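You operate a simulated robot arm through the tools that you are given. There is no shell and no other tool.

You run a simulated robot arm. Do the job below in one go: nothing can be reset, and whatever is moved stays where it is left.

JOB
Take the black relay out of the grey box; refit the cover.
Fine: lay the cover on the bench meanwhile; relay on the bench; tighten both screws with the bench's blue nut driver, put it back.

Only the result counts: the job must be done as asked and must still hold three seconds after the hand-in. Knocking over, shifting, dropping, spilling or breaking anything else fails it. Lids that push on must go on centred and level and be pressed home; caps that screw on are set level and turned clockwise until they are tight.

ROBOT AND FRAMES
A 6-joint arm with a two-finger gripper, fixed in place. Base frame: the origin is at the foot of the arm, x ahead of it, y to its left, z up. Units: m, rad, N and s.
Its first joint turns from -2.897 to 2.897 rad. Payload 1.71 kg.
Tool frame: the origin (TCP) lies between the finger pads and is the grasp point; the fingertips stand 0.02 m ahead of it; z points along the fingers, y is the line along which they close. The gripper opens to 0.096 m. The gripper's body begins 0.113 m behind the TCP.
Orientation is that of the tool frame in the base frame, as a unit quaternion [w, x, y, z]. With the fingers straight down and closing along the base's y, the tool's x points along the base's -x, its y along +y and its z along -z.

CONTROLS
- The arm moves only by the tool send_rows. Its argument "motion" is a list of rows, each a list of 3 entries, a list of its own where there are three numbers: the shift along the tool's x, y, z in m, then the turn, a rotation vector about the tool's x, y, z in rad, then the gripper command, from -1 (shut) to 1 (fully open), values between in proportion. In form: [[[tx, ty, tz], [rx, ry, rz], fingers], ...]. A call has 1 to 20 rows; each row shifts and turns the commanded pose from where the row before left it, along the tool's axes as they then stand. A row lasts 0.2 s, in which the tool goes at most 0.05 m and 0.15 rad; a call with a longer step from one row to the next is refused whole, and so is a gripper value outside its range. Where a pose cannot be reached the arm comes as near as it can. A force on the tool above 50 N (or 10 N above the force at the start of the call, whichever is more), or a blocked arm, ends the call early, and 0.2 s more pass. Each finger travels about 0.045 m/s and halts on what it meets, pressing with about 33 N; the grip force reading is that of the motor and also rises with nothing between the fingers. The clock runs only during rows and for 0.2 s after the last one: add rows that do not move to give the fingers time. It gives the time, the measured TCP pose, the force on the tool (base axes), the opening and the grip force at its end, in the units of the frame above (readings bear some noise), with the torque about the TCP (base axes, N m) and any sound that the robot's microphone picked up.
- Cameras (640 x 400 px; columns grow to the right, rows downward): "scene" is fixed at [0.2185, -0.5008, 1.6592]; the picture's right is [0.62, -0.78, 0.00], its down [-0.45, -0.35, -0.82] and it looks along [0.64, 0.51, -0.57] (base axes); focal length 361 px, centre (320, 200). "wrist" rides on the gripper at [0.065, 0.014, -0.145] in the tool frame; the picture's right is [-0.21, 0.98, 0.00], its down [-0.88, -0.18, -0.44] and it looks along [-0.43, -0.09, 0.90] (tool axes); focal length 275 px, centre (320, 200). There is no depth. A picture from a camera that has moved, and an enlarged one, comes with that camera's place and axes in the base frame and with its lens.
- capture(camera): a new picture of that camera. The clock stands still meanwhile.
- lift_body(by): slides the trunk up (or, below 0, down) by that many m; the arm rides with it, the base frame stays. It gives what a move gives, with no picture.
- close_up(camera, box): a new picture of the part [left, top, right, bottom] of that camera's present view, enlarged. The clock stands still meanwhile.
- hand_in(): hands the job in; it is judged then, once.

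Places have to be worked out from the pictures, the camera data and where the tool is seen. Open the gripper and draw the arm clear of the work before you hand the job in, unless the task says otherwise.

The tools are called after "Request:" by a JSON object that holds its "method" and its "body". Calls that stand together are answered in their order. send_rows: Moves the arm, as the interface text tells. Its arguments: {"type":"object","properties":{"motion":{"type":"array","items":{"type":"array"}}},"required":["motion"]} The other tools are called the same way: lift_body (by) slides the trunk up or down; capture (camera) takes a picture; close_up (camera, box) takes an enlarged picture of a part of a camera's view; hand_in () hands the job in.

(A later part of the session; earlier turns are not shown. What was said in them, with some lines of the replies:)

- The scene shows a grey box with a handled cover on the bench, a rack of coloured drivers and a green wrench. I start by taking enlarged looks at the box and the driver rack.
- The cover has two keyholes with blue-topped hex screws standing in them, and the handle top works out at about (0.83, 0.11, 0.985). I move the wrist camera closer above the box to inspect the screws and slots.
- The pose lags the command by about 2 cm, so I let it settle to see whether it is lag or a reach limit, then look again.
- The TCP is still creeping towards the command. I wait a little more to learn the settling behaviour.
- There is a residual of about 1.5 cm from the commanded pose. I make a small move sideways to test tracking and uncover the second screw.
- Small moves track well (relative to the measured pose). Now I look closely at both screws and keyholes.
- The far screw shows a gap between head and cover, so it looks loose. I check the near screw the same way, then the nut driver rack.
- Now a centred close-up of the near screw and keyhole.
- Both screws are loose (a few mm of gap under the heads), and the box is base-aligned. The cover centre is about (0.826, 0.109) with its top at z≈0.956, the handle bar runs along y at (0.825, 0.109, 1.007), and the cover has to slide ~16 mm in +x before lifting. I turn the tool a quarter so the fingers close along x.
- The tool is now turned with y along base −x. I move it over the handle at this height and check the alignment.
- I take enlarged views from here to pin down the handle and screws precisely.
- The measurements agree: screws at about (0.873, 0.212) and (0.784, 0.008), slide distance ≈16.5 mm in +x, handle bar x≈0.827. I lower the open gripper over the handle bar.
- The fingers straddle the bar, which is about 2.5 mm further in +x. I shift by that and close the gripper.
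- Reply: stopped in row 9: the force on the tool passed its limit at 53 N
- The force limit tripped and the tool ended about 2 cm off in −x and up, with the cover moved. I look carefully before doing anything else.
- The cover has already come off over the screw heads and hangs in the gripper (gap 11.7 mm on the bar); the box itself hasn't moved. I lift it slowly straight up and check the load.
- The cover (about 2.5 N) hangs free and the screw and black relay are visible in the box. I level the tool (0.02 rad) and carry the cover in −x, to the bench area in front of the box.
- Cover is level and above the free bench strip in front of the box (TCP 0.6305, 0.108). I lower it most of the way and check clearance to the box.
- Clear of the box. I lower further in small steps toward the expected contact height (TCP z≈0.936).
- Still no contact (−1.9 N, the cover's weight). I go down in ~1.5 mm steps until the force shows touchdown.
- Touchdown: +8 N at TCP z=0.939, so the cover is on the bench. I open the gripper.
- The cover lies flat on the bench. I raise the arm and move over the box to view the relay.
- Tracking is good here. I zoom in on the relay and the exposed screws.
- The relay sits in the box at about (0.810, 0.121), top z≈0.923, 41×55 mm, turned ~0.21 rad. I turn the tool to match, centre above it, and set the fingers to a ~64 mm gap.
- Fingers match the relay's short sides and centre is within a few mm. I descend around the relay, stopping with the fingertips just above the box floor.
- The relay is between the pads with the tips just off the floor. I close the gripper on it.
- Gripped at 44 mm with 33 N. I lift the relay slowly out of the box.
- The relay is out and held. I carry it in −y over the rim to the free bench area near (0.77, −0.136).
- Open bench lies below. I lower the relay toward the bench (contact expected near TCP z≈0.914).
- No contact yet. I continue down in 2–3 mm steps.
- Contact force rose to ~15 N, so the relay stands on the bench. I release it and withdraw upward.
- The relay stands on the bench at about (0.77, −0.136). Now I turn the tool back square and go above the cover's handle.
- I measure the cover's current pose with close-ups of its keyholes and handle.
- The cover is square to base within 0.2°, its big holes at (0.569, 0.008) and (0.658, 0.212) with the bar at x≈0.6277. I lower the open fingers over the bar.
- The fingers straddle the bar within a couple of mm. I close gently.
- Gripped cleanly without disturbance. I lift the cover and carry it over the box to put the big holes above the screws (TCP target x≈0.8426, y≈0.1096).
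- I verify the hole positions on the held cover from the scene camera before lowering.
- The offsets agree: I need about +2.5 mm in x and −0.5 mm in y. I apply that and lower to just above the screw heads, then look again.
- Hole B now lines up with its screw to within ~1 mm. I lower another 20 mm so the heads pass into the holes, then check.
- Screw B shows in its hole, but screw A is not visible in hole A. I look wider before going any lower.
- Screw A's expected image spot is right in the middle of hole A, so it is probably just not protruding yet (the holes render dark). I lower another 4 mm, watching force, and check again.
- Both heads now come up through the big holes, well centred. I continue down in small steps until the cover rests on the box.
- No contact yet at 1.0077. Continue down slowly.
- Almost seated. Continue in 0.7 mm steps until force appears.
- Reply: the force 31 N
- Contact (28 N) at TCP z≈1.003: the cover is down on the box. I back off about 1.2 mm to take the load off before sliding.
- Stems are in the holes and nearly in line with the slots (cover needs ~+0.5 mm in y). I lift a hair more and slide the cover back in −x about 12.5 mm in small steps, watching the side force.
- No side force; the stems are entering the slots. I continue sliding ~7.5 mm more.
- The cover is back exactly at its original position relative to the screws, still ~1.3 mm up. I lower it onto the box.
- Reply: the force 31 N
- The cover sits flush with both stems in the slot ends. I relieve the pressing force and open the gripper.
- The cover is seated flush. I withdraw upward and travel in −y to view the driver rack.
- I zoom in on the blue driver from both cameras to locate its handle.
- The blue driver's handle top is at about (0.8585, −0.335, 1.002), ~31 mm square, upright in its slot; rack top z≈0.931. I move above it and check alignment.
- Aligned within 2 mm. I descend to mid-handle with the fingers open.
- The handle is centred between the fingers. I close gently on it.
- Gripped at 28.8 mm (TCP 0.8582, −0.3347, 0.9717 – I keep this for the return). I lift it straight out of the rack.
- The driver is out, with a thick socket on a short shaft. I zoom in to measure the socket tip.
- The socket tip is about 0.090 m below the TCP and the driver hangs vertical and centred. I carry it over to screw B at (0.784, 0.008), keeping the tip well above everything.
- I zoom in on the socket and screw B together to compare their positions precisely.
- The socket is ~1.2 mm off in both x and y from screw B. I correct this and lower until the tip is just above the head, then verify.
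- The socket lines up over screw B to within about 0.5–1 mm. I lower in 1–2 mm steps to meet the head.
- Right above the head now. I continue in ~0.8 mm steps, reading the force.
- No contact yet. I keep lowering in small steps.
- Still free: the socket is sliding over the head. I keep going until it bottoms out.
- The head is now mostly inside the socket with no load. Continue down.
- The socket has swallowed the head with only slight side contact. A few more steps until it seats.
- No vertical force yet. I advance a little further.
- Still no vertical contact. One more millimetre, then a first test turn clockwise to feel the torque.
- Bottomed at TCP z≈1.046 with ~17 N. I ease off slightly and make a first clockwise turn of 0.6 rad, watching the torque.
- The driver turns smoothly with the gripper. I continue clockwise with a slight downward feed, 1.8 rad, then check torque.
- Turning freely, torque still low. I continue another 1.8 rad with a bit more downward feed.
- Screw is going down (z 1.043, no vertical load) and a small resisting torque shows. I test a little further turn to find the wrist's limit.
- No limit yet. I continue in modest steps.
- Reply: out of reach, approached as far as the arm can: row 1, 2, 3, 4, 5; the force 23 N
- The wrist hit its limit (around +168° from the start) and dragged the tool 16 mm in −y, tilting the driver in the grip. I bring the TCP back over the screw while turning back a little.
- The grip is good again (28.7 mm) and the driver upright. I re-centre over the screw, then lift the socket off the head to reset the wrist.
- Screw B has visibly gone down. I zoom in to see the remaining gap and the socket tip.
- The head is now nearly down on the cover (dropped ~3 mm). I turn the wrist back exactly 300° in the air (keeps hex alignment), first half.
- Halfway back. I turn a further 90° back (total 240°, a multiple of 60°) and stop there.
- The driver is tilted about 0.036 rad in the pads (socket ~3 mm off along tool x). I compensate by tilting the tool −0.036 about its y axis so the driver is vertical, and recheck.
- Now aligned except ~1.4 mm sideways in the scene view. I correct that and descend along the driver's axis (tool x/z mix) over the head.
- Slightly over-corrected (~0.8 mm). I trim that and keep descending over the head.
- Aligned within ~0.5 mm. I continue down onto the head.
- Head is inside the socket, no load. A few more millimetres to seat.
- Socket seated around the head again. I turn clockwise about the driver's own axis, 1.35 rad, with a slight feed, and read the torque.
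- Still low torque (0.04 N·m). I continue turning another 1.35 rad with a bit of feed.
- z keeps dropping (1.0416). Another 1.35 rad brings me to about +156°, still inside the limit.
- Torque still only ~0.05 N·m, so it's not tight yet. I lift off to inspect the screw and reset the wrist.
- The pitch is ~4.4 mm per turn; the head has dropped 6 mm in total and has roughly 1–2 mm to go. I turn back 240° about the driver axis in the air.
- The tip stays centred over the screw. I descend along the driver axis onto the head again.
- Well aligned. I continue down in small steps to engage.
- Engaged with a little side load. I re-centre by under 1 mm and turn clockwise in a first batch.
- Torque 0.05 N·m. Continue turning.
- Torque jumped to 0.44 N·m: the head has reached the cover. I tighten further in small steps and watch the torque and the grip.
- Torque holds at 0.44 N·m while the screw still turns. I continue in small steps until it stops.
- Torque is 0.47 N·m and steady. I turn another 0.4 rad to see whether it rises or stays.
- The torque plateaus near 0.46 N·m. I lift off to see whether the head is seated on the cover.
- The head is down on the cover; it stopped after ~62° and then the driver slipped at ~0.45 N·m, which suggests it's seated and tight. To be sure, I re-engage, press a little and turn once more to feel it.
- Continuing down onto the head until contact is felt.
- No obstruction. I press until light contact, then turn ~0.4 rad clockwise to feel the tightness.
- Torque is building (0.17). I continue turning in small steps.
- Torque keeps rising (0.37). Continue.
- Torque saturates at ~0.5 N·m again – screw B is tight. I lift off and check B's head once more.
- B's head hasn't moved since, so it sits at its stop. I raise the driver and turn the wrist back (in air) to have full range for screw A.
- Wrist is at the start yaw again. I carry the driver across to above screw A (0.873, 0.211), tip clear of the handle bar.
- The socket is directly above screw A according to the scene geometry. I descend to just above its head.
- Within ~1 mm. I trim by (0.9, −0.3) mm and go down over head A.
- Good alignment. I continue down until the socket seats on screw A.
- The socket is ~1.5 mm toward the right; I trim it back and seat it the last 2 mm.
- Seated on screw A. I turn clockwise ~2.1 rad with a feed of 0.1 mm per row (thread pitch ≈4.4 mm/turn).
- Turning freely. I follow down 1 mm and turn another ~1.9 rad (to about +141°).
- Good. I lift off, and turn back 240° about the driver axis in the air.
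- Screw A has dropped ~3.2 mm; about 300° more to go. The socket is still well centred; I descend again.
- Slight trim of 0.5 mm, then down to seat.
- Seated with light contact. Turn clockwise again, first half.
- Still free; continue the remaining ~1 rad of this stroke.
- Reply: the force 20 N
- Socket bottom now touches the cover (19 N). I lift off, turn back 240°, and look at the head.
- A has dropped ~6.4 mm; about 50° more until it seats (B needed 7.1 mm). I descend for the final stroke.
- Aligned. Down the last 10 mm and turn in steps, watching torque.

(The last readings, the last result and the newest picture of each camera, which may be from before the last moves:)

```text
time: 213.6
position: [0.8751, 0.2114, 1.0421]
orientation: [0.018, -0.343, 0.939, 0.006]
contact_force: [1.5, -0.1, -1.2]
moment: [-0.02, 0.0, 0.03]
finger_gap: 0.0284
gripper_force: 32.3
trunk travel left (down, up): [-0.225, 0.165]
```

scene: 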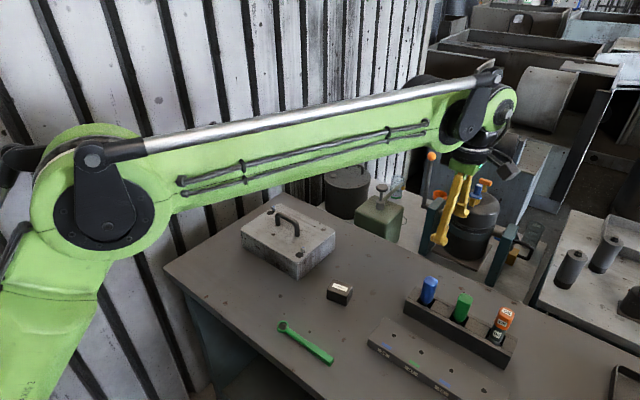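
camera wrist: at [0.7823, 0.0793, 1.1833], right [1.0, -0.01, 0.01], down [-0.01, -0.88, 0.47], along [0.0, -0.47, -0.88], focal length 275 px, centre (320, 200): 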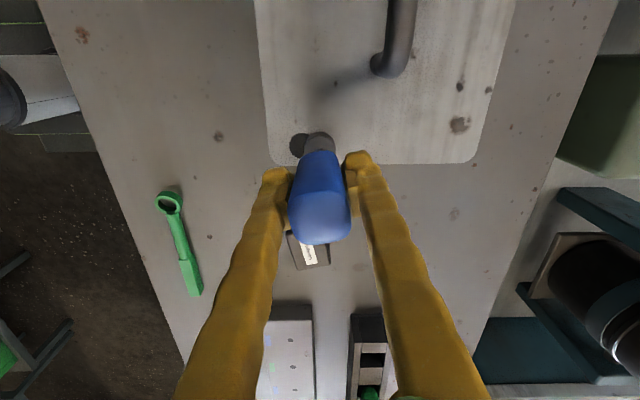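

Torque still 0.03 after 60°. Continue.

Request:
{"method": "send_rows", "body": {"motion": [[[0, 0, 0.0002], [0.0036, 0, 0.1], -1], [[0, 0, 0.0001], [0.0036, 0, 0.1], -1], [[0, 0, 0], [0.0036, 0, 0.1], -1], [[0, 0, 0], [0, 0, 0], -1]]}}

Request:
{"method": "send_rows", "body": {"motion": [[[0, 0, 0.0002], [0.0036, 0, 0.1], -1], [[0, 0, 0], [0.0036, 0, 0.1], -1], [[0, 0, 0], [0.0036, 0, 0.1], -1], [[0, 0, 0], [0, 0, 0], -1]]}}

Request:
{"method": "send_rows", "body": {"motion": [[[0, 0, 0], [0.0036, 0, 0.1], -1], [[0, 0, 0], [0.0036, 0, 0.1], -1], [[0, 0, 0], [0.0036, 0, 0.1], -1], [[0, 0, 0], [0, 0, 0], -1]]}}

```text
time: 214.6
position: [0.8745, 0.211, 1.0407]
orientation: [0.019, -0.198, 0.98, 0.004]
contact_force: [0.0, 0.1, -1.2]
moment: [-0.02, -0.02, 0.04]
finger_gap: 0.0289
gripper_force: 33.2
trunk travel left (down, up): [-0.225, 0.165]
```

```text
time: 215.6
position: [0.8733, 0.2116, 1.0403]
orientation: [0.019, -0.049, 0.999, 0.001]
contact_force: [-0.9, -0.4, -0.6]
moment: [0.02, 0.02, 0.23]
finger_gap: 0.0286
gripper_force: 33.7
trunk travel left (down, up): [-0.225, 0.165]
```

```text
time: 216.6
position: [0.8752, 0.211, 1.0407]
orientation: [0.019, 0.1, 0.995, -0.002]
contact_force: [-0.1, 0.1, -1.4]
moment: [0.02, 0.03, 0.46]
finger_gap: 0.029
gripper_force: 33.1
trunk travel left (down, up): [-0.225, 0.165]
```

Torque climbed to 0.46 N·m – screw A has seated. I push it a bit further to be sure it is fully tight.

Request:
{"method": "send_rows", "body": {"motion": [[[0, 0, 0], [0.0036, 0, 0.1], -1], [[0, 0, 0], [0.0036, 0, 0.1], -1], [[0, 0, 0], [0.0036, 0, 0.1], -1], [[0, 0, 0], [0, 0, 0], -1]]}}

Request:
{"method": "send_rows", "body": {"motion": [[[0, 0, 0], [0.0036, 0, 0.1], -1], [[0, 0, 0], [0.0036, 0, 0.1], -1], [[0, 0, 0], [0.0036, 0, 0.1], -1], [[0, 0, 0], [0, 0, 0], -1]]}}

Request:
{"method": "close_up", "body": {"camera": "wrist", "box": [270, 110, 370, 250]}}

```text
time: 217.6
position: [0.8747, 0.2116, 1.041]
orientation: [0.019, 0.248, 0.969, -0.005]
contact_force: [-0.1, -0.3, -1.4]
moment: [-0.01, 0.02, 0.46]
finger_gap: 0.0287
gripper_force: 32.9
trunk travel left (down, up): [-0.225, 0.165]
```

```text
time: 218.6
position: [0.8757, 0.2101, 1.0429]
orientation: [0.018, 0.39, 0.921, -0.007]
contact_force: [-0.2, 0.5, -0.8]
moment: [-0.01, 0.0, 0.43]
finger_gap: 0.029
gripper_force: 33.2
trunk travel left (down, up): [-0.225, 0.165]
```

```text
2.86 times, centred on (320, 180) of wrist
camera zoom: at [0.8358, 0.2718, 1.1837], right [0.85, 0.53, 0.01], down [0.46, -0.75, 0.48], along [0.26, -0.4, -0.88], focal length 786 px, centre (320, 257)
```

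zoom: 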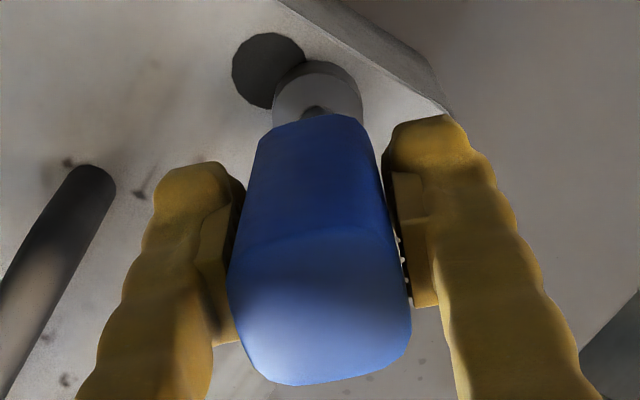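

Torque saturates at ~0.45 N·m: A is tight too. I lift the driver clear and check both screw heads.

Request:
{"method": "send_rows", "body": {"motion": [[[-0.0001, 0, -0.003], [0, 0, 0], -1], [[-0.0003, 0, -0.008], [0, 0, 0], -1], [[-0.00054, 0, -0.015], [0, 0, 0], -1], [[-0.0007, 0, -0.02], [0, 0, 0], -1], [[-0.0007, 0, -0.02], [0, 0, 0], -1], [[-0.0008, 0, -0.022], [0, 0, 0], -1], [[0, 0, 0], [0, 0, 0], -1], [[0, 0, 0], [0, 0, 0], -1]]}}

Request:
{"method": "close_up", "body": {"camera": "scene", "box": [256, 190, 292, 215]}}

Request:
{"method": "close_up", "body": {"camera": "scene", "box": [285, 237, 321, 262]}}

Request:
{"method": "close_up", "body": {"camera": "scene", "box": [235, 195, 345, 285]}}

```text
time: 220.4
position: [0.8746, 0.2105, 1.1297]
orientation: [0.018, 0.389, 0.921, -0.008]
contact_force: [0.4, 0.8, -0.6]
moment: [0.0, 0.03, 0.0]
finger_gap: 0.0289
gripper_force: 32.9
trunk travel left (down, up): [-0.225, 0.165]
```

```text
16.00 times, centred on (274, 202) of scene
camera zoom: at [0.2185, -0.5008, 1.6592], right [0.62, -0.78, 0.0], down [-0.45, -0.35, -0.82], along [0.64, 0.51, -0.57], focal length 5769 px, centre (1056, 160)
```

zoom: 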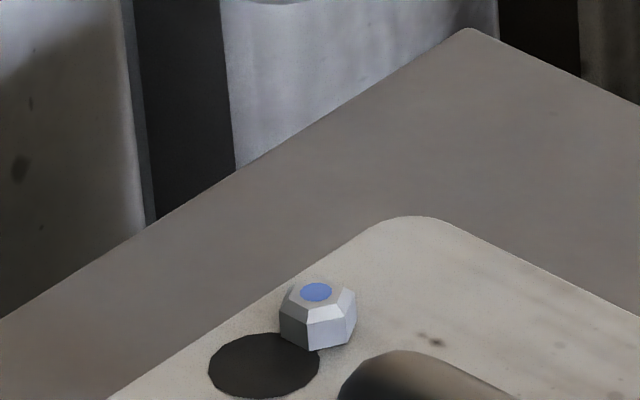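

```text
16.00 times, centred on (303, 250) of scene
camera zoom: at [0.2185, -0.5008, 1.6592], right [0.62, -0.78, 0.0], down [-0.45, -0.35, -0.82], along [0.64, 0.51, -0.57], focal length 5769 px, centre (592, -592)
```

zoom: 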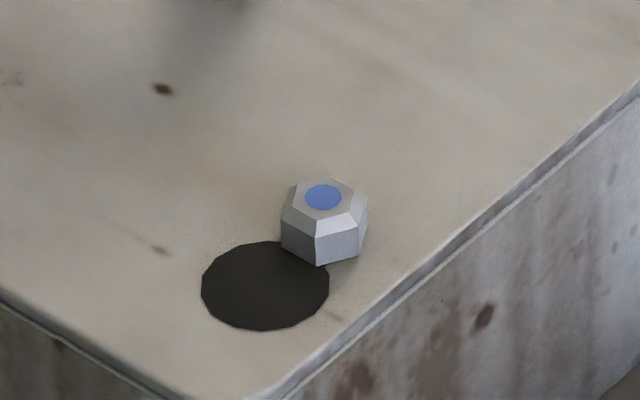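

```text
4.44 times, centred on (290, 240) of scene
camera zoom: at [0.2185, -0.5008, 1.6592], right [0.62, -0.78, 0.0], down [-0.45, -0.35, -0.82], along [0.64, 0.51, -0.57], focal length 1603 px, centre (453, 22)
```

zoom: 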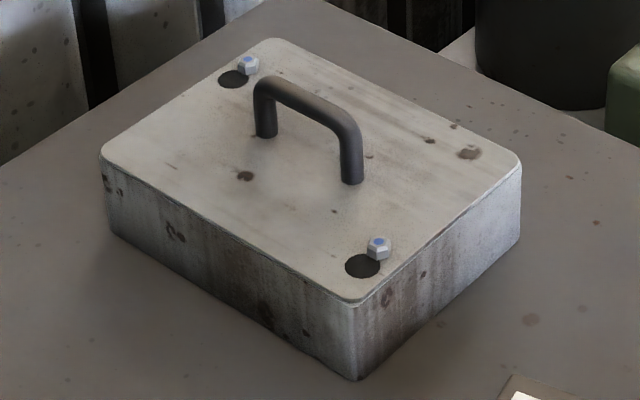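

Both heads are down on the cover, which is flush and in its original place. Now I turn the driver back to its original yaw for the return to the rack.

Request:
{"method": "send_rows", "body": {"motion": [[[0, 0, 0], [-0.0053, 0, -0.1482], -1], [[0, 0, 0], [-0.0053, 0, -0.1482], -1], [[0, 0, 0], [-0.0053, 0, -0.1482], -1], [[0, 0, 0], [-0.0053, 0, -0.1482], -1], [[0, 0, 0], [-0.0053, 0, -0.1482], -1], [[0, 0, 0], [-0.0053, 0, -0.1482], -1], [[0, 0, 0], [-0.0053, 0, -0.1482], -1], [[0, 0, 0], [-0.0053, 0, -0.1482], -1], [[0, 0, 0], [-0.0053, 0, -0.1482], -1], [[0, 0, 0], [-0.0053, 0, -0.1482], -1], [[0, 0, 0], [-0.0053, 0, -0.1482], -1], [[0, 0, 0], [-0.0053, 0, -0.1482], -1], [[0, 0, 0], [-0.0053, 0, -0.1482], -1], [[0, 0, 0], [-0.0053, 0, -0.1482], -1], [[0, 0, 0], [-0.0053, 0, -0.1482], -1], [[0, 0, 0], [-0.0053, 0, -0.1482], -1], [[0, 0, 0], [0, 0, 0], -1], [[0, 0, 0], [0, 0, 0], -1]]}}

```text
time: 224.2
position: [0.875, 0.2107, 1.128]
orientation: [-0.013, 0.707, -0.707, -0.012]
contact_force: [0.2, 0.3, -1.6]
moment: [0.01, 0.01, 0.03]
finger_gap: 0.0287
gripper_force: 33.2
trunk travel left (down, up): [-0.225, 0.165]
```

Now I carry the driver back in −y to above its rack slot, keeping the tip above the other drivers.

Request:
{"method": "send_rows", "body": {"motion": [[[0.015, 0.0005, -0.00054], [0, 0, 0], -1], [[0.0341, 0.00103, -0.00123], [0, 0, 0], -1], [[0.0341, 0.00103, -0.00123], [0, 0, 0], -1], [[0.0341, 0.00103, -0.00123], [0, 0, 0], -1], [[0.0341, 0.00103, -0.00123], [0, 0, 0], -1], [[0.0341, 0.00103, -0.00123], [0, 0, 0], -1], [[0.0341, 0.00103, -0.00123], [0, 0, 0], -1], [[0.0341, 0.00103, -0.00123], [0, 0, 0], -1], [[0.0341, 0.00103, -0.00123], [0, 0, 0], -1], [[0.0341, 0.00103, -0.00123], [0, 0, 0], -1], [[0.0341, 0.00103, -0.00123], [0, 0, 0], -1], [[0.0341, 0.00103, -0.00123], [0, 0, 0], -1], [[0.0341, 0.00103, -0.00123], [0, 0, 0], -1], [[0.0341, 0.00103, -0.00123], [0, 0, 0], -1], [[0.0341, 0.00103, -0.00123], [0, 0, 0], -1], [[0.0341, 0.00103, -0.00123], [0, 0, 0], -1], [[0.019, 0.0006, -0.0007], [0, 0, 0], -1], [[0, 0, 0], [0, 0, 0], -1], [[0, 0, 0], [0, 0, 0], -1], [[0, 0, 0], [0, 0, 0], -1]]}}

Request:
{"method": "close_up", "body": {"camera": "scene", "box": [385, 205, 485, 315]}}

Request:
{"method": "close_up", "body": {"camera": "wrist", "box": [270, 90, 370, 220]}}

```text
time: 228.4
position: [0.8599, -0.3354, 1.131]
orientation: [-0.013, 0.708, -0.706, -0.01]
contact_force: [-0.1, 1.0, -1.0]
moment: [-0.01, 0.01, 0.03]
finger_gap: 0.0287
gripper_force: 33.0
trunk travel left (down, up): [-0.225, 0.165]
```

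```text
3.64 times, centred on (435, 260) of scene
camera zoom: at [0.2185, -0.5008, 1.6592], right [0.62, -0.78, 0.0], down [-0.45, -0.35, -0.82], along [0.64, 0.51, -0.57], focal length 1311 px, centre (-98, -18)
```

zoom: 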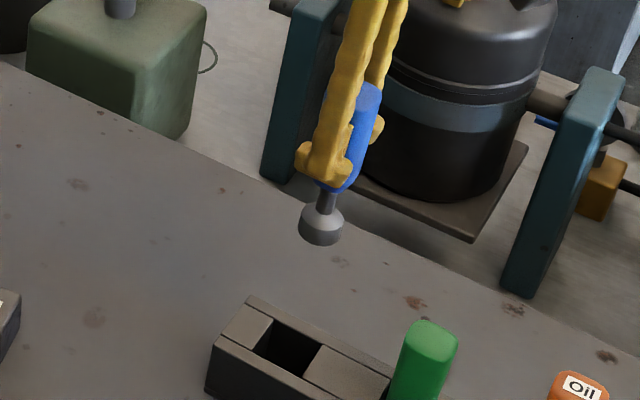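

```text
3.08 times, centred on (320, 155) of wrist
camera zoom: at [0.8459, -0.4054, 1.2727], right [-0.98, 0.2, 0.0], down [0.18, 0.86, 0.48], along [0.09, 0.47, -0.88], focal length 847 px, centre (320, 338)
```

zoom: 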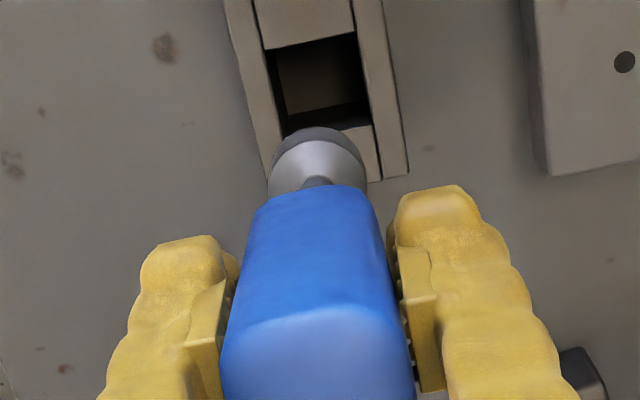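

The socket is ~2.4 mm to the right of the slot centre in the scene view. I correct by (−1.4, +1.5) mm and recheck at closer zoom.

Request:
{"method": "send_rows", "body": {"motion": [[[-0.0015, 0.0014, 0], [0, 0, 0], -1], [[0.0004, 0, 0.012], [0, 0, 0], -1], [[0.0005, 0, 0.015], [0, 0, 0], -1], [[0.0005, 0, 0.015], [0, 0, 0], -1], [[0.0005, 0, 0.014], [0, 0, 0], -1], [[0, 0, 0], [0, 0, 0], -1], [[0, 0, 0], [0, 0, 0], -1]]}}

Request:
{"method": "close_up", "body": {"camera": "scene", "box": [400, 240, 460, 310]}}

Request:
{"method": "close_up", "body": {"camera": "wrist", "box": [270, 90, 370, 220]}}

```text
time: 230.0
position: [0.8575, -0.3328, 1.0726]
orientation: [-0.013, 0.707, -0.707, -0.011]
contact_force: [0.3, -0.2, -0.8]
moment: [0.0, 0.03, 0.0]
finger_gap: 0.0284
gripper_force: 32.9
trunk travel left (down, up): [-0.225, 0.165]
```

```text
5.71 times, centred on (430, 275) of scene
camera zoom: at [0.2185, -0.5008, 1.6592], right [0.62, -0.78, 0.0], down [-0.45, -0.35, -0.82], along [0.64, 0.51, -0.57], focal length 2060 px, centre (-309, -229)
```

zoom: 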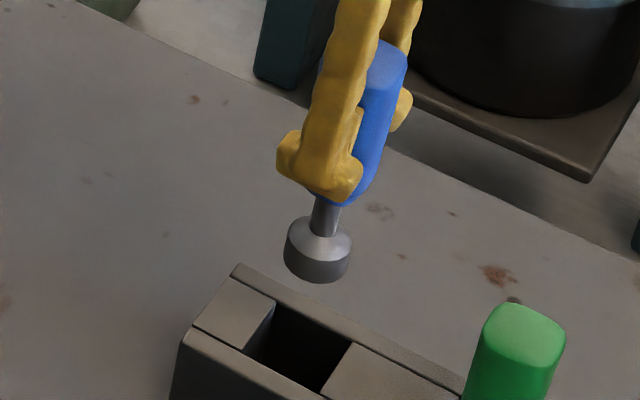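

```text
3.08 times, centred on (320, 155) of wrist
camera zoom: at [0.8434, -0.403, 1.2155], right [-0.98, 0.2, 0.0], down [0.18, 0.86, 0.48], along [0.09, 0.47, -0.88], focal length 847 px, centre (320, 338)
```

zoom: 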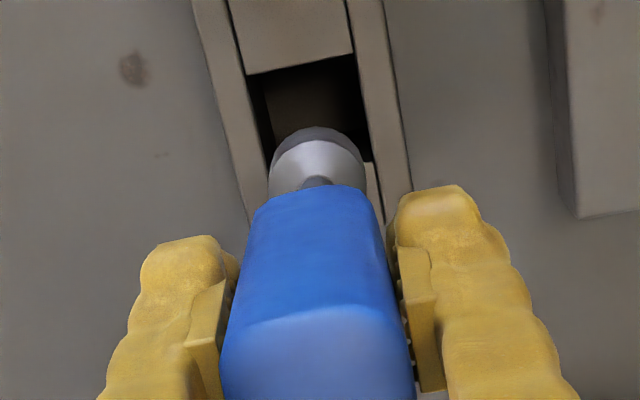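

Aligned over the slot within ~1 mm. I descend until the tip is near the slot entrance and check.

Request:
{"method": "send_rows", "body": {"motion": [[[0.0004, 0, 0.012], [0, 0, 0], -1], [[0.0005, 0, 0.015], [0, 0, 0], -1], [[0.0004, 0, 0.012], [0, 0, 0], -1], [[0.0002, 0, 0.006], [0, 0, 0], -1], [[0, 0, 0], [0, 0, 0], -1], [[0, 0, 0], [0, 0, 0], -1]]}}

Request:
{"method": "close_up", "body": {"camera": "scene", "box": [405, 255, 455, 310]}}

Request:
{"method": "close_up", "body": {"camera": "wrist", "box": [270, 90, 370, 220]}}

```text
time: 231.4
position: [0.859, -0.3352, 1.0289]
orientation: [-0.014, 0.707, -0.707, -0.011]
contact_force: [-0.1, -0.3, -1.2]
moment: [0.0, 0.02, 0.0]
finger_gap: 0.0288
gripper_force: 32.8
trunk travel left (down, up): [-0.225, 0.165]
```

```text
7.27 times, centred on (430, 282) of scene
camera zoom: at [0.2185, -0.5008, 1.6592], right [0.62, -0.78, 0.0], down [-0.45, -0.35, -0.82], along [0.64, 0.51, -0.57], focal length 2622 px, centre (-480, -400)
```

zoom: 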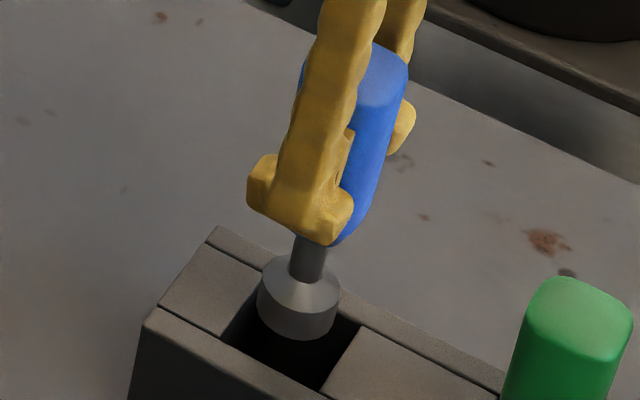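

```text
3.08 times, centred on (320, 155) of wrist
camera zoom: at [0.8443, -0.4041, 1.1714], right [-0.98, 0.2, 0.0], down [0.18, 0.86, 0.48], along [0.09, 0.47, -0.88], focal length 847 px, centre (320, 338)
```

zoom: 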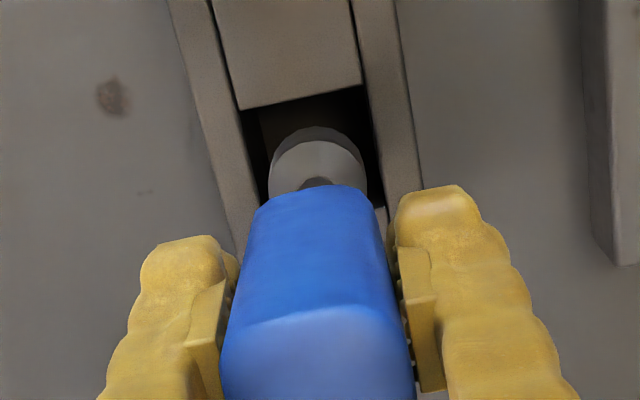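

The socket is centred in the slot mouth in both views. I lower it into the slot slowly.

Request:
{"method": "send_rows", "body": {"motion": [[[0.00014, 0, 0.004], [0, 0, 0], -1], [[0.00014, 0, 0.004], [0, 0, 0], -1], [[0.00014, 0, 0.004], [0, 0, 0], -1], [[0.00014, 0, 0.004], [0, 0, 0], -1], [[0.00014, 0, 0.004], [0, 0, 0], -1], [[0, 0, 0], [0, 0, 0], -1]]}}

Request:
{"method": "close_up", "body": {"camera": "scene", "box": [405, 255, 455, 310]}}

```text
time: 232.8
position: [0.858, -0.3334, 1.0081]
orientation: [-0.013, 0.708, -0.706, -0.011]
contact_force: [-0.2, 0.2, -2.1]
moment: [0.03, 0.02, -0.02]
finger_gap: 0.0286
gripper_force: 33.1
trunk travel left (down, up): [-0.225, 0.165]
```

```text
7.27 times, centred on (430, 282) of scene
camera zoom: at [0.2185, -0.5008, 1.6592], right [0.62, -0.78, 0.0], down [-0.45, -0.35, -0.82], along [0.64, 0.51, -0.57], focal length 2622 px, centre (-480, -400)
```

zoom: 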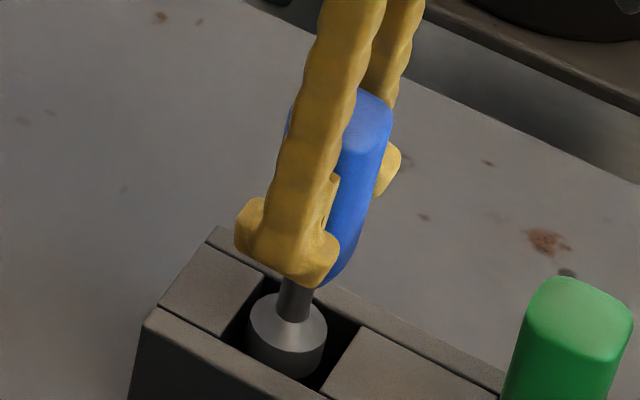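

The socket has entered the slot without contact. I continue down.

Request:
{"method": "send_rows", "body": {"motion": [[[0.00014, 0, 0.004], [0, 0, 0], -1], [[0.00014, 0, 0.004], [0, 0, 0], -1], [[0.00014, 0, 0.004], [0, 0, 0], -1], [[0.00014, 0, 0.004], [0, 0, 0], -1], [[0.00014, 0, 0.004], [0, 0, 0], -1], [[0.0001, 0, 0.003], [0, 0, 0], -1], [[0, 0, 0], [0, 0, 0], -1]]}}

Request:
{"method": "close_up", "body": {"camera": "scene", "box": [405, 255, 455, 310]}}

Request:
{"method": "close_up", "body": {"camera": "wrist", "box": [270, 110, 370, 250]}}

```text
time: 234.4
position: [0.8594, -0.3318, 0.985]
orientation: [-0.014, 0.708, -0.706, -0.012]
contact_force: [-0.1, -0.4, -1.1]
moment: [-0.02, -0.03, 0.02]
finger_gap: 0.029
gripper_force: 32.7
trunk travel left (down, up): [-0.225, 0.165]
```

```text
7.27 times, centred on (430, 282) of scene
camera zoom: at [0.2185, -0.5008, 1.6592], right [0.62, -0.78, 0.0], down [-0.45, -0.35, -0.82], along [0.64, 0.51, -0.57], focal length 2622 px, centre (-480, -400)
```

zoom: 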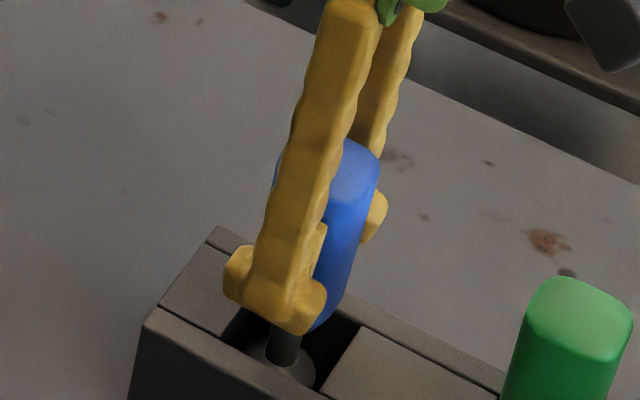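

```text
2.86 times, centred on (320, 180) of wrist
camera zoom: at [0.8442, -0.4032, 1.1274], right [-0.98, 0.2, 0.0], down [0.18, 0.86, 0.48], along [0.09, 0.47, -0.88], focal length 786 px, centre (320, 257)
```

zoom: 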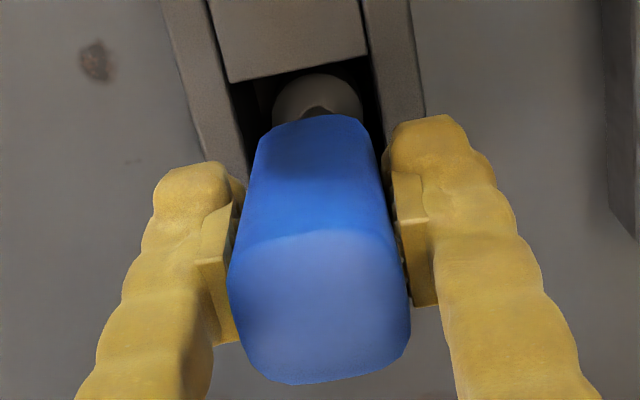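

13 mm to go. I lower in small steps to touchdown at about TCP z 0.972.

Request:
{"method": "send_rows", "body": {"motion": [[[7e-05, 0, 0.002], [0, 0, 0], -1], [[7e-05, 0, 0.002], [0, 0, 0], -1], [[7e-05, 0, 0.002], [0, 0, 0], -1], [[7e-05, 0, 0.002], [0, 0, 0], -1], [[7e-05, 0, 0.002], [0, 0, 0], -1], [[0, 0, 0], [0, 0, 0], -1]]}}

Request:
{"method": "send_rows", "body": {"motion": [[[3e-05, 0, 0.001], [0, 0, 0], -1], [[3e-05, 0, 0.001], [0, 0, 0], -1], [[0, 0, 0], [0, 0, 0], -1]]}}

```text
time: 235.8
position: [0.8594, -0.332, 0.9738]
orientation: [-0.014, 0.708, -0.706, -0.011]
contact_force: [0.2, -0.1, -0.8]
moment: [0.06, -0.01, 0.01]
finger_gap: 0.0288
gripper_force: 32.8
trunk travel left (down, up): [-0.225, 0.165]
```

```text
time: 236.6
position: [0.8605, -0.333, 0.9731]
orientation: [-0.014, 0.708, -0.706, -0.011]
contact_force: [0.0, -0.9, -1.2]
moment: [-0.04, 0.01, 0.0]
finger_gap: 0.0287
gripper_force: 33.2
trunk travel left (down, up): [-0.225, 0.165]
```

No touchdown yet; I keep going 1 mm at a time.

Request:
{"method": "send_rows", "body": {"motion": [[[3e-05, 0, 0.001], [0, 0, 0], -1], [[3e-05, 0, 0.001], [0, 0, 0], -1], [[0, 0, 0], [0, 0, 0], -1]]}}

Request:
{"method": "close_up", "body": {"camera": "scene", "box": [405, 255, 455, 310]}}

```text
time: 237.4
position: [0.8585, -0.3332, 0.9739]
orientation: [-0.014, 0.708, -0.706, -0.01]
contact_force: [5.1, -2.7, 16.0]
moment: [-0.21, -0.25, 0.04]
finger_gap: 0.0288
gripper_force: 32.9
trunk travel left (down, up): [-0.225, 0.165]
```

```text
7.27 times, centred on (430, 282) of scene
camera zoom: at [0.2185, -0.5008, 1.6592], right [0.62, -0.78, 0.0], down [-0.45, -0.35, -0.82], along [0.64, 0.51, -0.57], focal length 2622 px, centre (-480, -400)
```

zoom: 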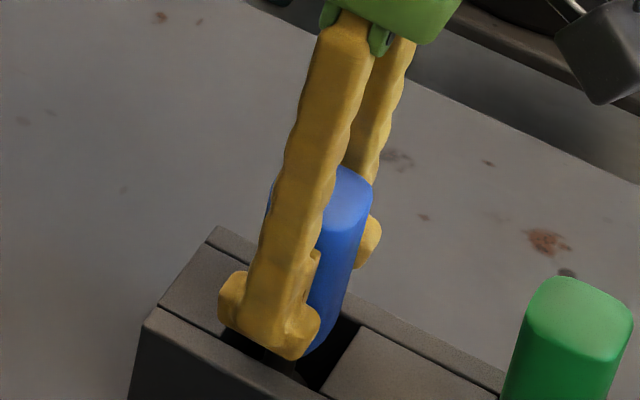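

Touchdown (16 N) at the same height as in the original rest position. I ease off and open the gripper.

Request:
{"method": "send_rows", "body": {"motion": [[[0, 0, -0.0006], [0, 0, 0], -1], [[0, 0, 0], [0, 0, 0], -0.35], [[0, 0, 0], [0, 0, 0], -0.2], [[0, 0, 0], [0, 0, 0], 0], [[0, 0, 0], [0, 0, 0], 0.4], [[0, 0, 0], [0, 0, 0], 0.8], [[0, 0, 0], [0, 0, 0], 0.8]]}}

Request:
{"method": "close_up", "body": {"camera": "scene", "box": [405, 255, 455, 310]}}

Request:
{"method": "capture", "body": {"camera": "wrist"}}

```text
time: 239.0
position: [0.8592, -0.3329, 0.9722]
orientation: [-0.013, 0.708, -0.706, -0.011]
contact_force: [-0.1, -0.1, 0.9]
moment: [-0.02, -0.02, -0.01]
finger_gap: 0.0865
gripper_force: 0.0
trunk travel left (down, up): [-0.225, 0.165]
```

```text
7.27 times, centred on (430, 282) of scene
camera zoom: at [0.2185, -0.5008, 1.6592], right [0.62, -0.78, 0.0], down [-0.45, -0.35, -0.82], along [0.64, 0.51, -0.57], focal length 2622 px, centre (-480, -400)
```

zoom: 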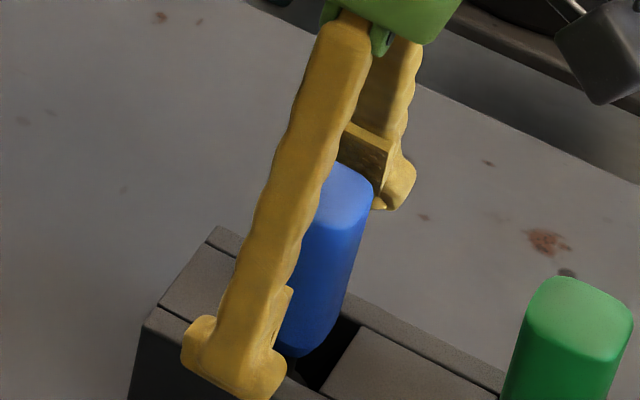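

```text
taken
camera wrist: at [0.8449, -0.4031, 1.114], right [-0.98, 0.2, 0.0], down [0.18, 0.86, 0.48], along [0.09, 0.47, -0.88], focal length 275 px, centre (320, 200)
```

wrist: 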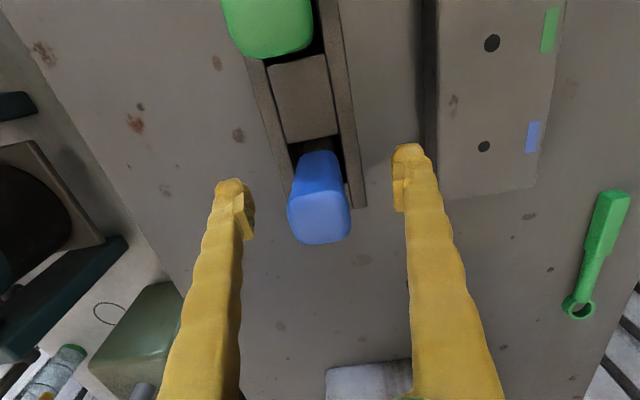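

The driver stands in its slot. I raise the open gripper straight up and level the tool.

Request:
{"method": "send_rows", "body": {"motion": [[[-0.0005, 0, -0.015], [0, 0, 0], 0.8], [[-0.001, 0, -0.03], [0, 0, 0], 0.8], [[-0.0014, 0, -0.04], [0, 0, 0], 0.8], [[-0.0014, 0, -0.04], [0, 0, 0], 0.8], [[-0.0014, 0, -0.04], [0, 0, 0], 1], [[0, 0, -0.02], [0, 0.036, 0], 1], [[0, 0, 0], [0, 0, 0], 1], [[0, 0, 0], [0, 0, 0], 1]]}}

Request:
{"method": "capture", "body": {"camera": "scene"}}

Request:
{"method": "close_up", "body": {"camera": "scene", "box": [395, 250, 530, 370]}}

Request:
{"method": "close_up", "body": {"camera": "scene", "box": [405, 265, 455, 310]}}

```text
time: 240.8
position: [0.8574, -0.332, 1.1559]
orientation: [-0.001, 0.708, -0.706, 0.001]
contact_force: [-0.1, 0.9, -0.3]
moment: [-0.02, -0.02, 0.01]
finger_gap: 0.096
gripper_force: 0.0
trunk travel left (down, up): [-0.225, 0.165]
```

```text
taken
```

scene: 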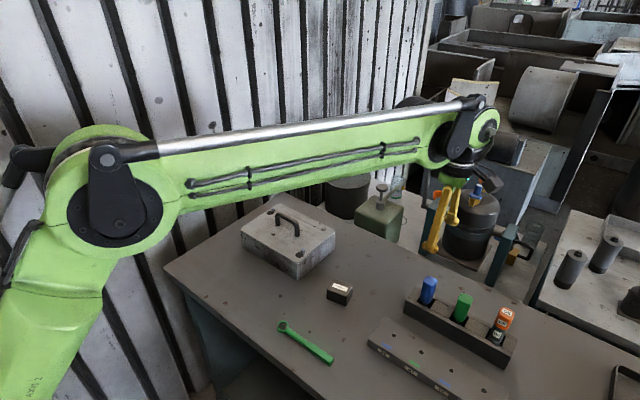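

```text
3.33 times, centred on (462, 310) of scene
camera zoom: at [0.2185, -0.5008, 1.6592], right [0.62, -0.78, 0.0], down [-0.45, -0.35, -0.82], along [0.64, 0.51, -0.57], focal length 1202 px, centre (-155, -167)
```

zoom: 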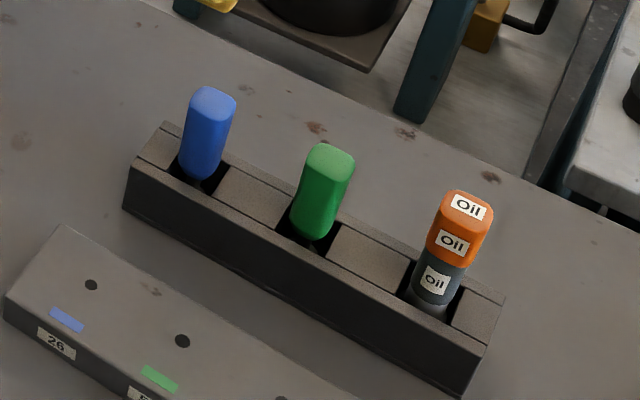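

```text
8.89 times, centred on (430, 288) of scene
camera zoom: at [0.2185, -0.5008, 1.6592], right [0.62, -0.78, 0.0], down [-0.45, -0.35, -0.82], along [0.64, 0.51, -0.57], focal length 3205 px, centre (-658, -578)
```

zoom: 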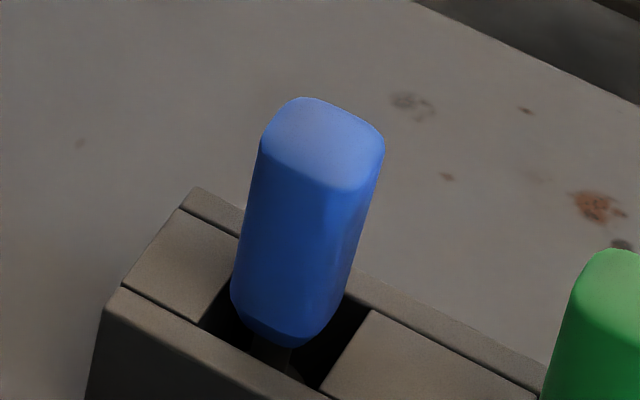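

The blue driver is back in its slot and everything else is untouched. I withdraw the arm to a clear pose near the start, gripper open.

Request:
{"method": "send_rows", "body": {"motion": [[[0, 0, -0.03], [0, 0, 0], 1], [[0, 0, -0.03], [0, 0, 0], 1], [[-0.02, 0.02, -0.01], [0, 0, 0], 1], [[-0.03, 0.026, -0.005], [0, 0, 0], 1], [[-0.03, 0.026, -0.005], [0, 0, 0], 1], [[-0.03, 0.026, -0.005], [0, 0, 0], 1], [[-0.03, 0.026, -0.005], [0, 0, 0], 1], [[-0.03, 0.026, -0.005], [0, 0, 0], 1], [[-0.03, 0.026, -0.005], [0, 0, 0], 1], [[-0.03, 0.026, -0.005], [0, 0, 0], 1], [[-0.03, 0.026, -0.005], [0, 0, 0], 1], [[-0.03, 0.026, -0.005], [0, 0, 0], 1], [[-0.03, 0.026, -0.005], [0, 0, 0], 1], [[-0.03, 0.026, -0.005], [0, 0, 0], 1], [[-0.02, 0.02, 0], [0, 0, 0], 1], [[0, 0, 0], [0, 0, 0], 1], [[0, 0, 0], [0, 0, 0], 1], [[0, 0, 0], [0, 0, 0], 1]]}}

Request:
{"method": "capture", "body": {"camera": "scene"}}

Request:
{"method": "capture", "body": {"camera": "wrist"}}

Request:
{"method": "close_up", "body": {"camera": "scene", "box": [235, 195, 365, 310]}}

```text
time: 244.6
position: [0.531, 0.0364, 1.2794]
orientation: [0.0, 0.708, -0.707, 0.002]
contact_force: [0.6, 0.2, 0.9]
moment: [0.02, -0.01, -0.01]
finger_gap: 0.096
gripper_force: 0.0
trunk travel left (down, up): [-0.225, 0.165]
```

```text
taken
```

scene: 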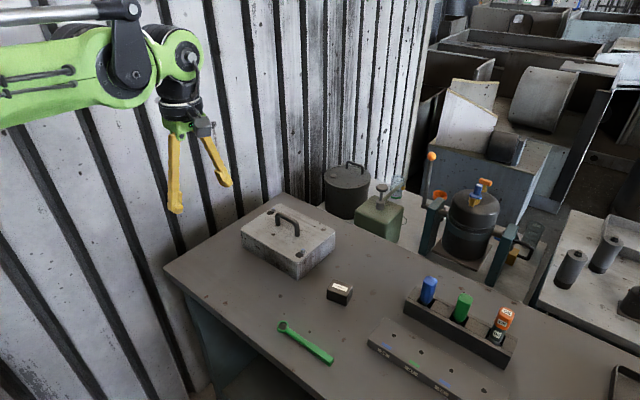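

```text
taken
camera wrist: at [0.5158, -0.0292, 1.4244], right [-0.98, 0.2, 0.0], down [0.18, 0.88, 0.44], along [0.09, 0.43, -0.9], focal length 275 px, centre (320, 200)
```

wrist: 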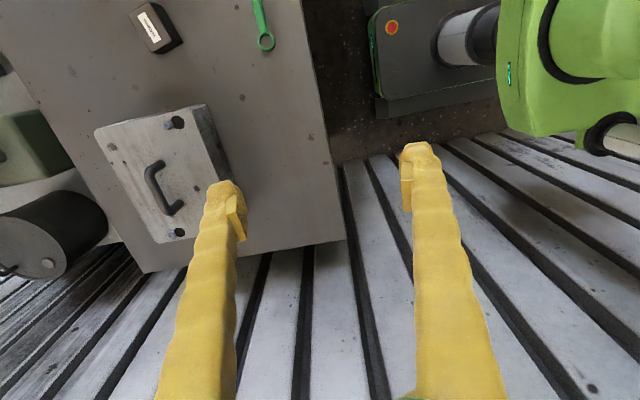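

```text
3.48 times, centred on (300, 252) of scene
camera zoom: at [0.2185, -0.5008, 1.6592], right [0.62, -0.78, 0.0], down [-0.45, -0.35, -0.82], along [0.64, 0.51, -0.57], focal length 1254 px, centre (390, 17)
```

zoom: 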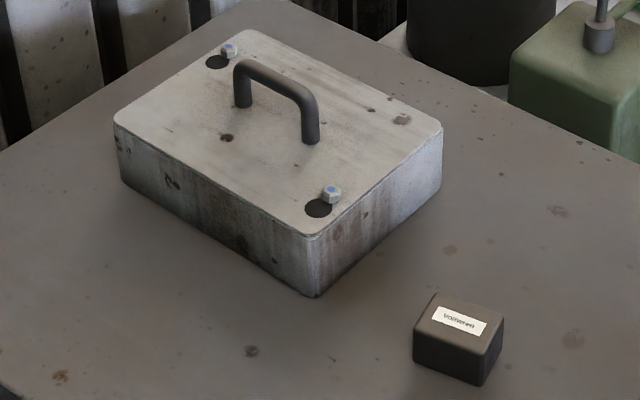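

The last pictures show the finished state:
- The cover is back on the box, flush and in its original position.
- Both screw heads sit down on the cover and were turned until the torque levelled off.
- The relay stands on the bench.
- The blue driver is in its rack slot.
- The arm is clear with the gripper open.

I hand the job in.

Request:
{"method": "hand_in", "body": {}}

```text
The job is handed in.
```

The black relay is out of the box and standing on the bench. The cover is back on in its original position, and both screws are tightened down onto it. I've handed the job in, but no verdict has come back yet.

- **Cover removal:** when I first gripped the handle, the arm lurched, tripped its force limit at 53 N and pulled the cover off over the loose screws. Nothing looked damaged, and the box had not moved. The cover lay on the bench while I took out the relay.
- **Screws:** both heads sit on the cover. At about 0.45 N·m the driver began to slip and the screw turned no further, so I take that as tight. No click or other sound confirmed it.
- **Driver:** on the first screw the wrist reached its turning limit and tilted the driver slightly in the grip. I corrected for that, finished both screws, and put the blue driver back upright in its rack slot.

The arm is clear of the work with the gripper open, and nothing else on the bench looks moved.
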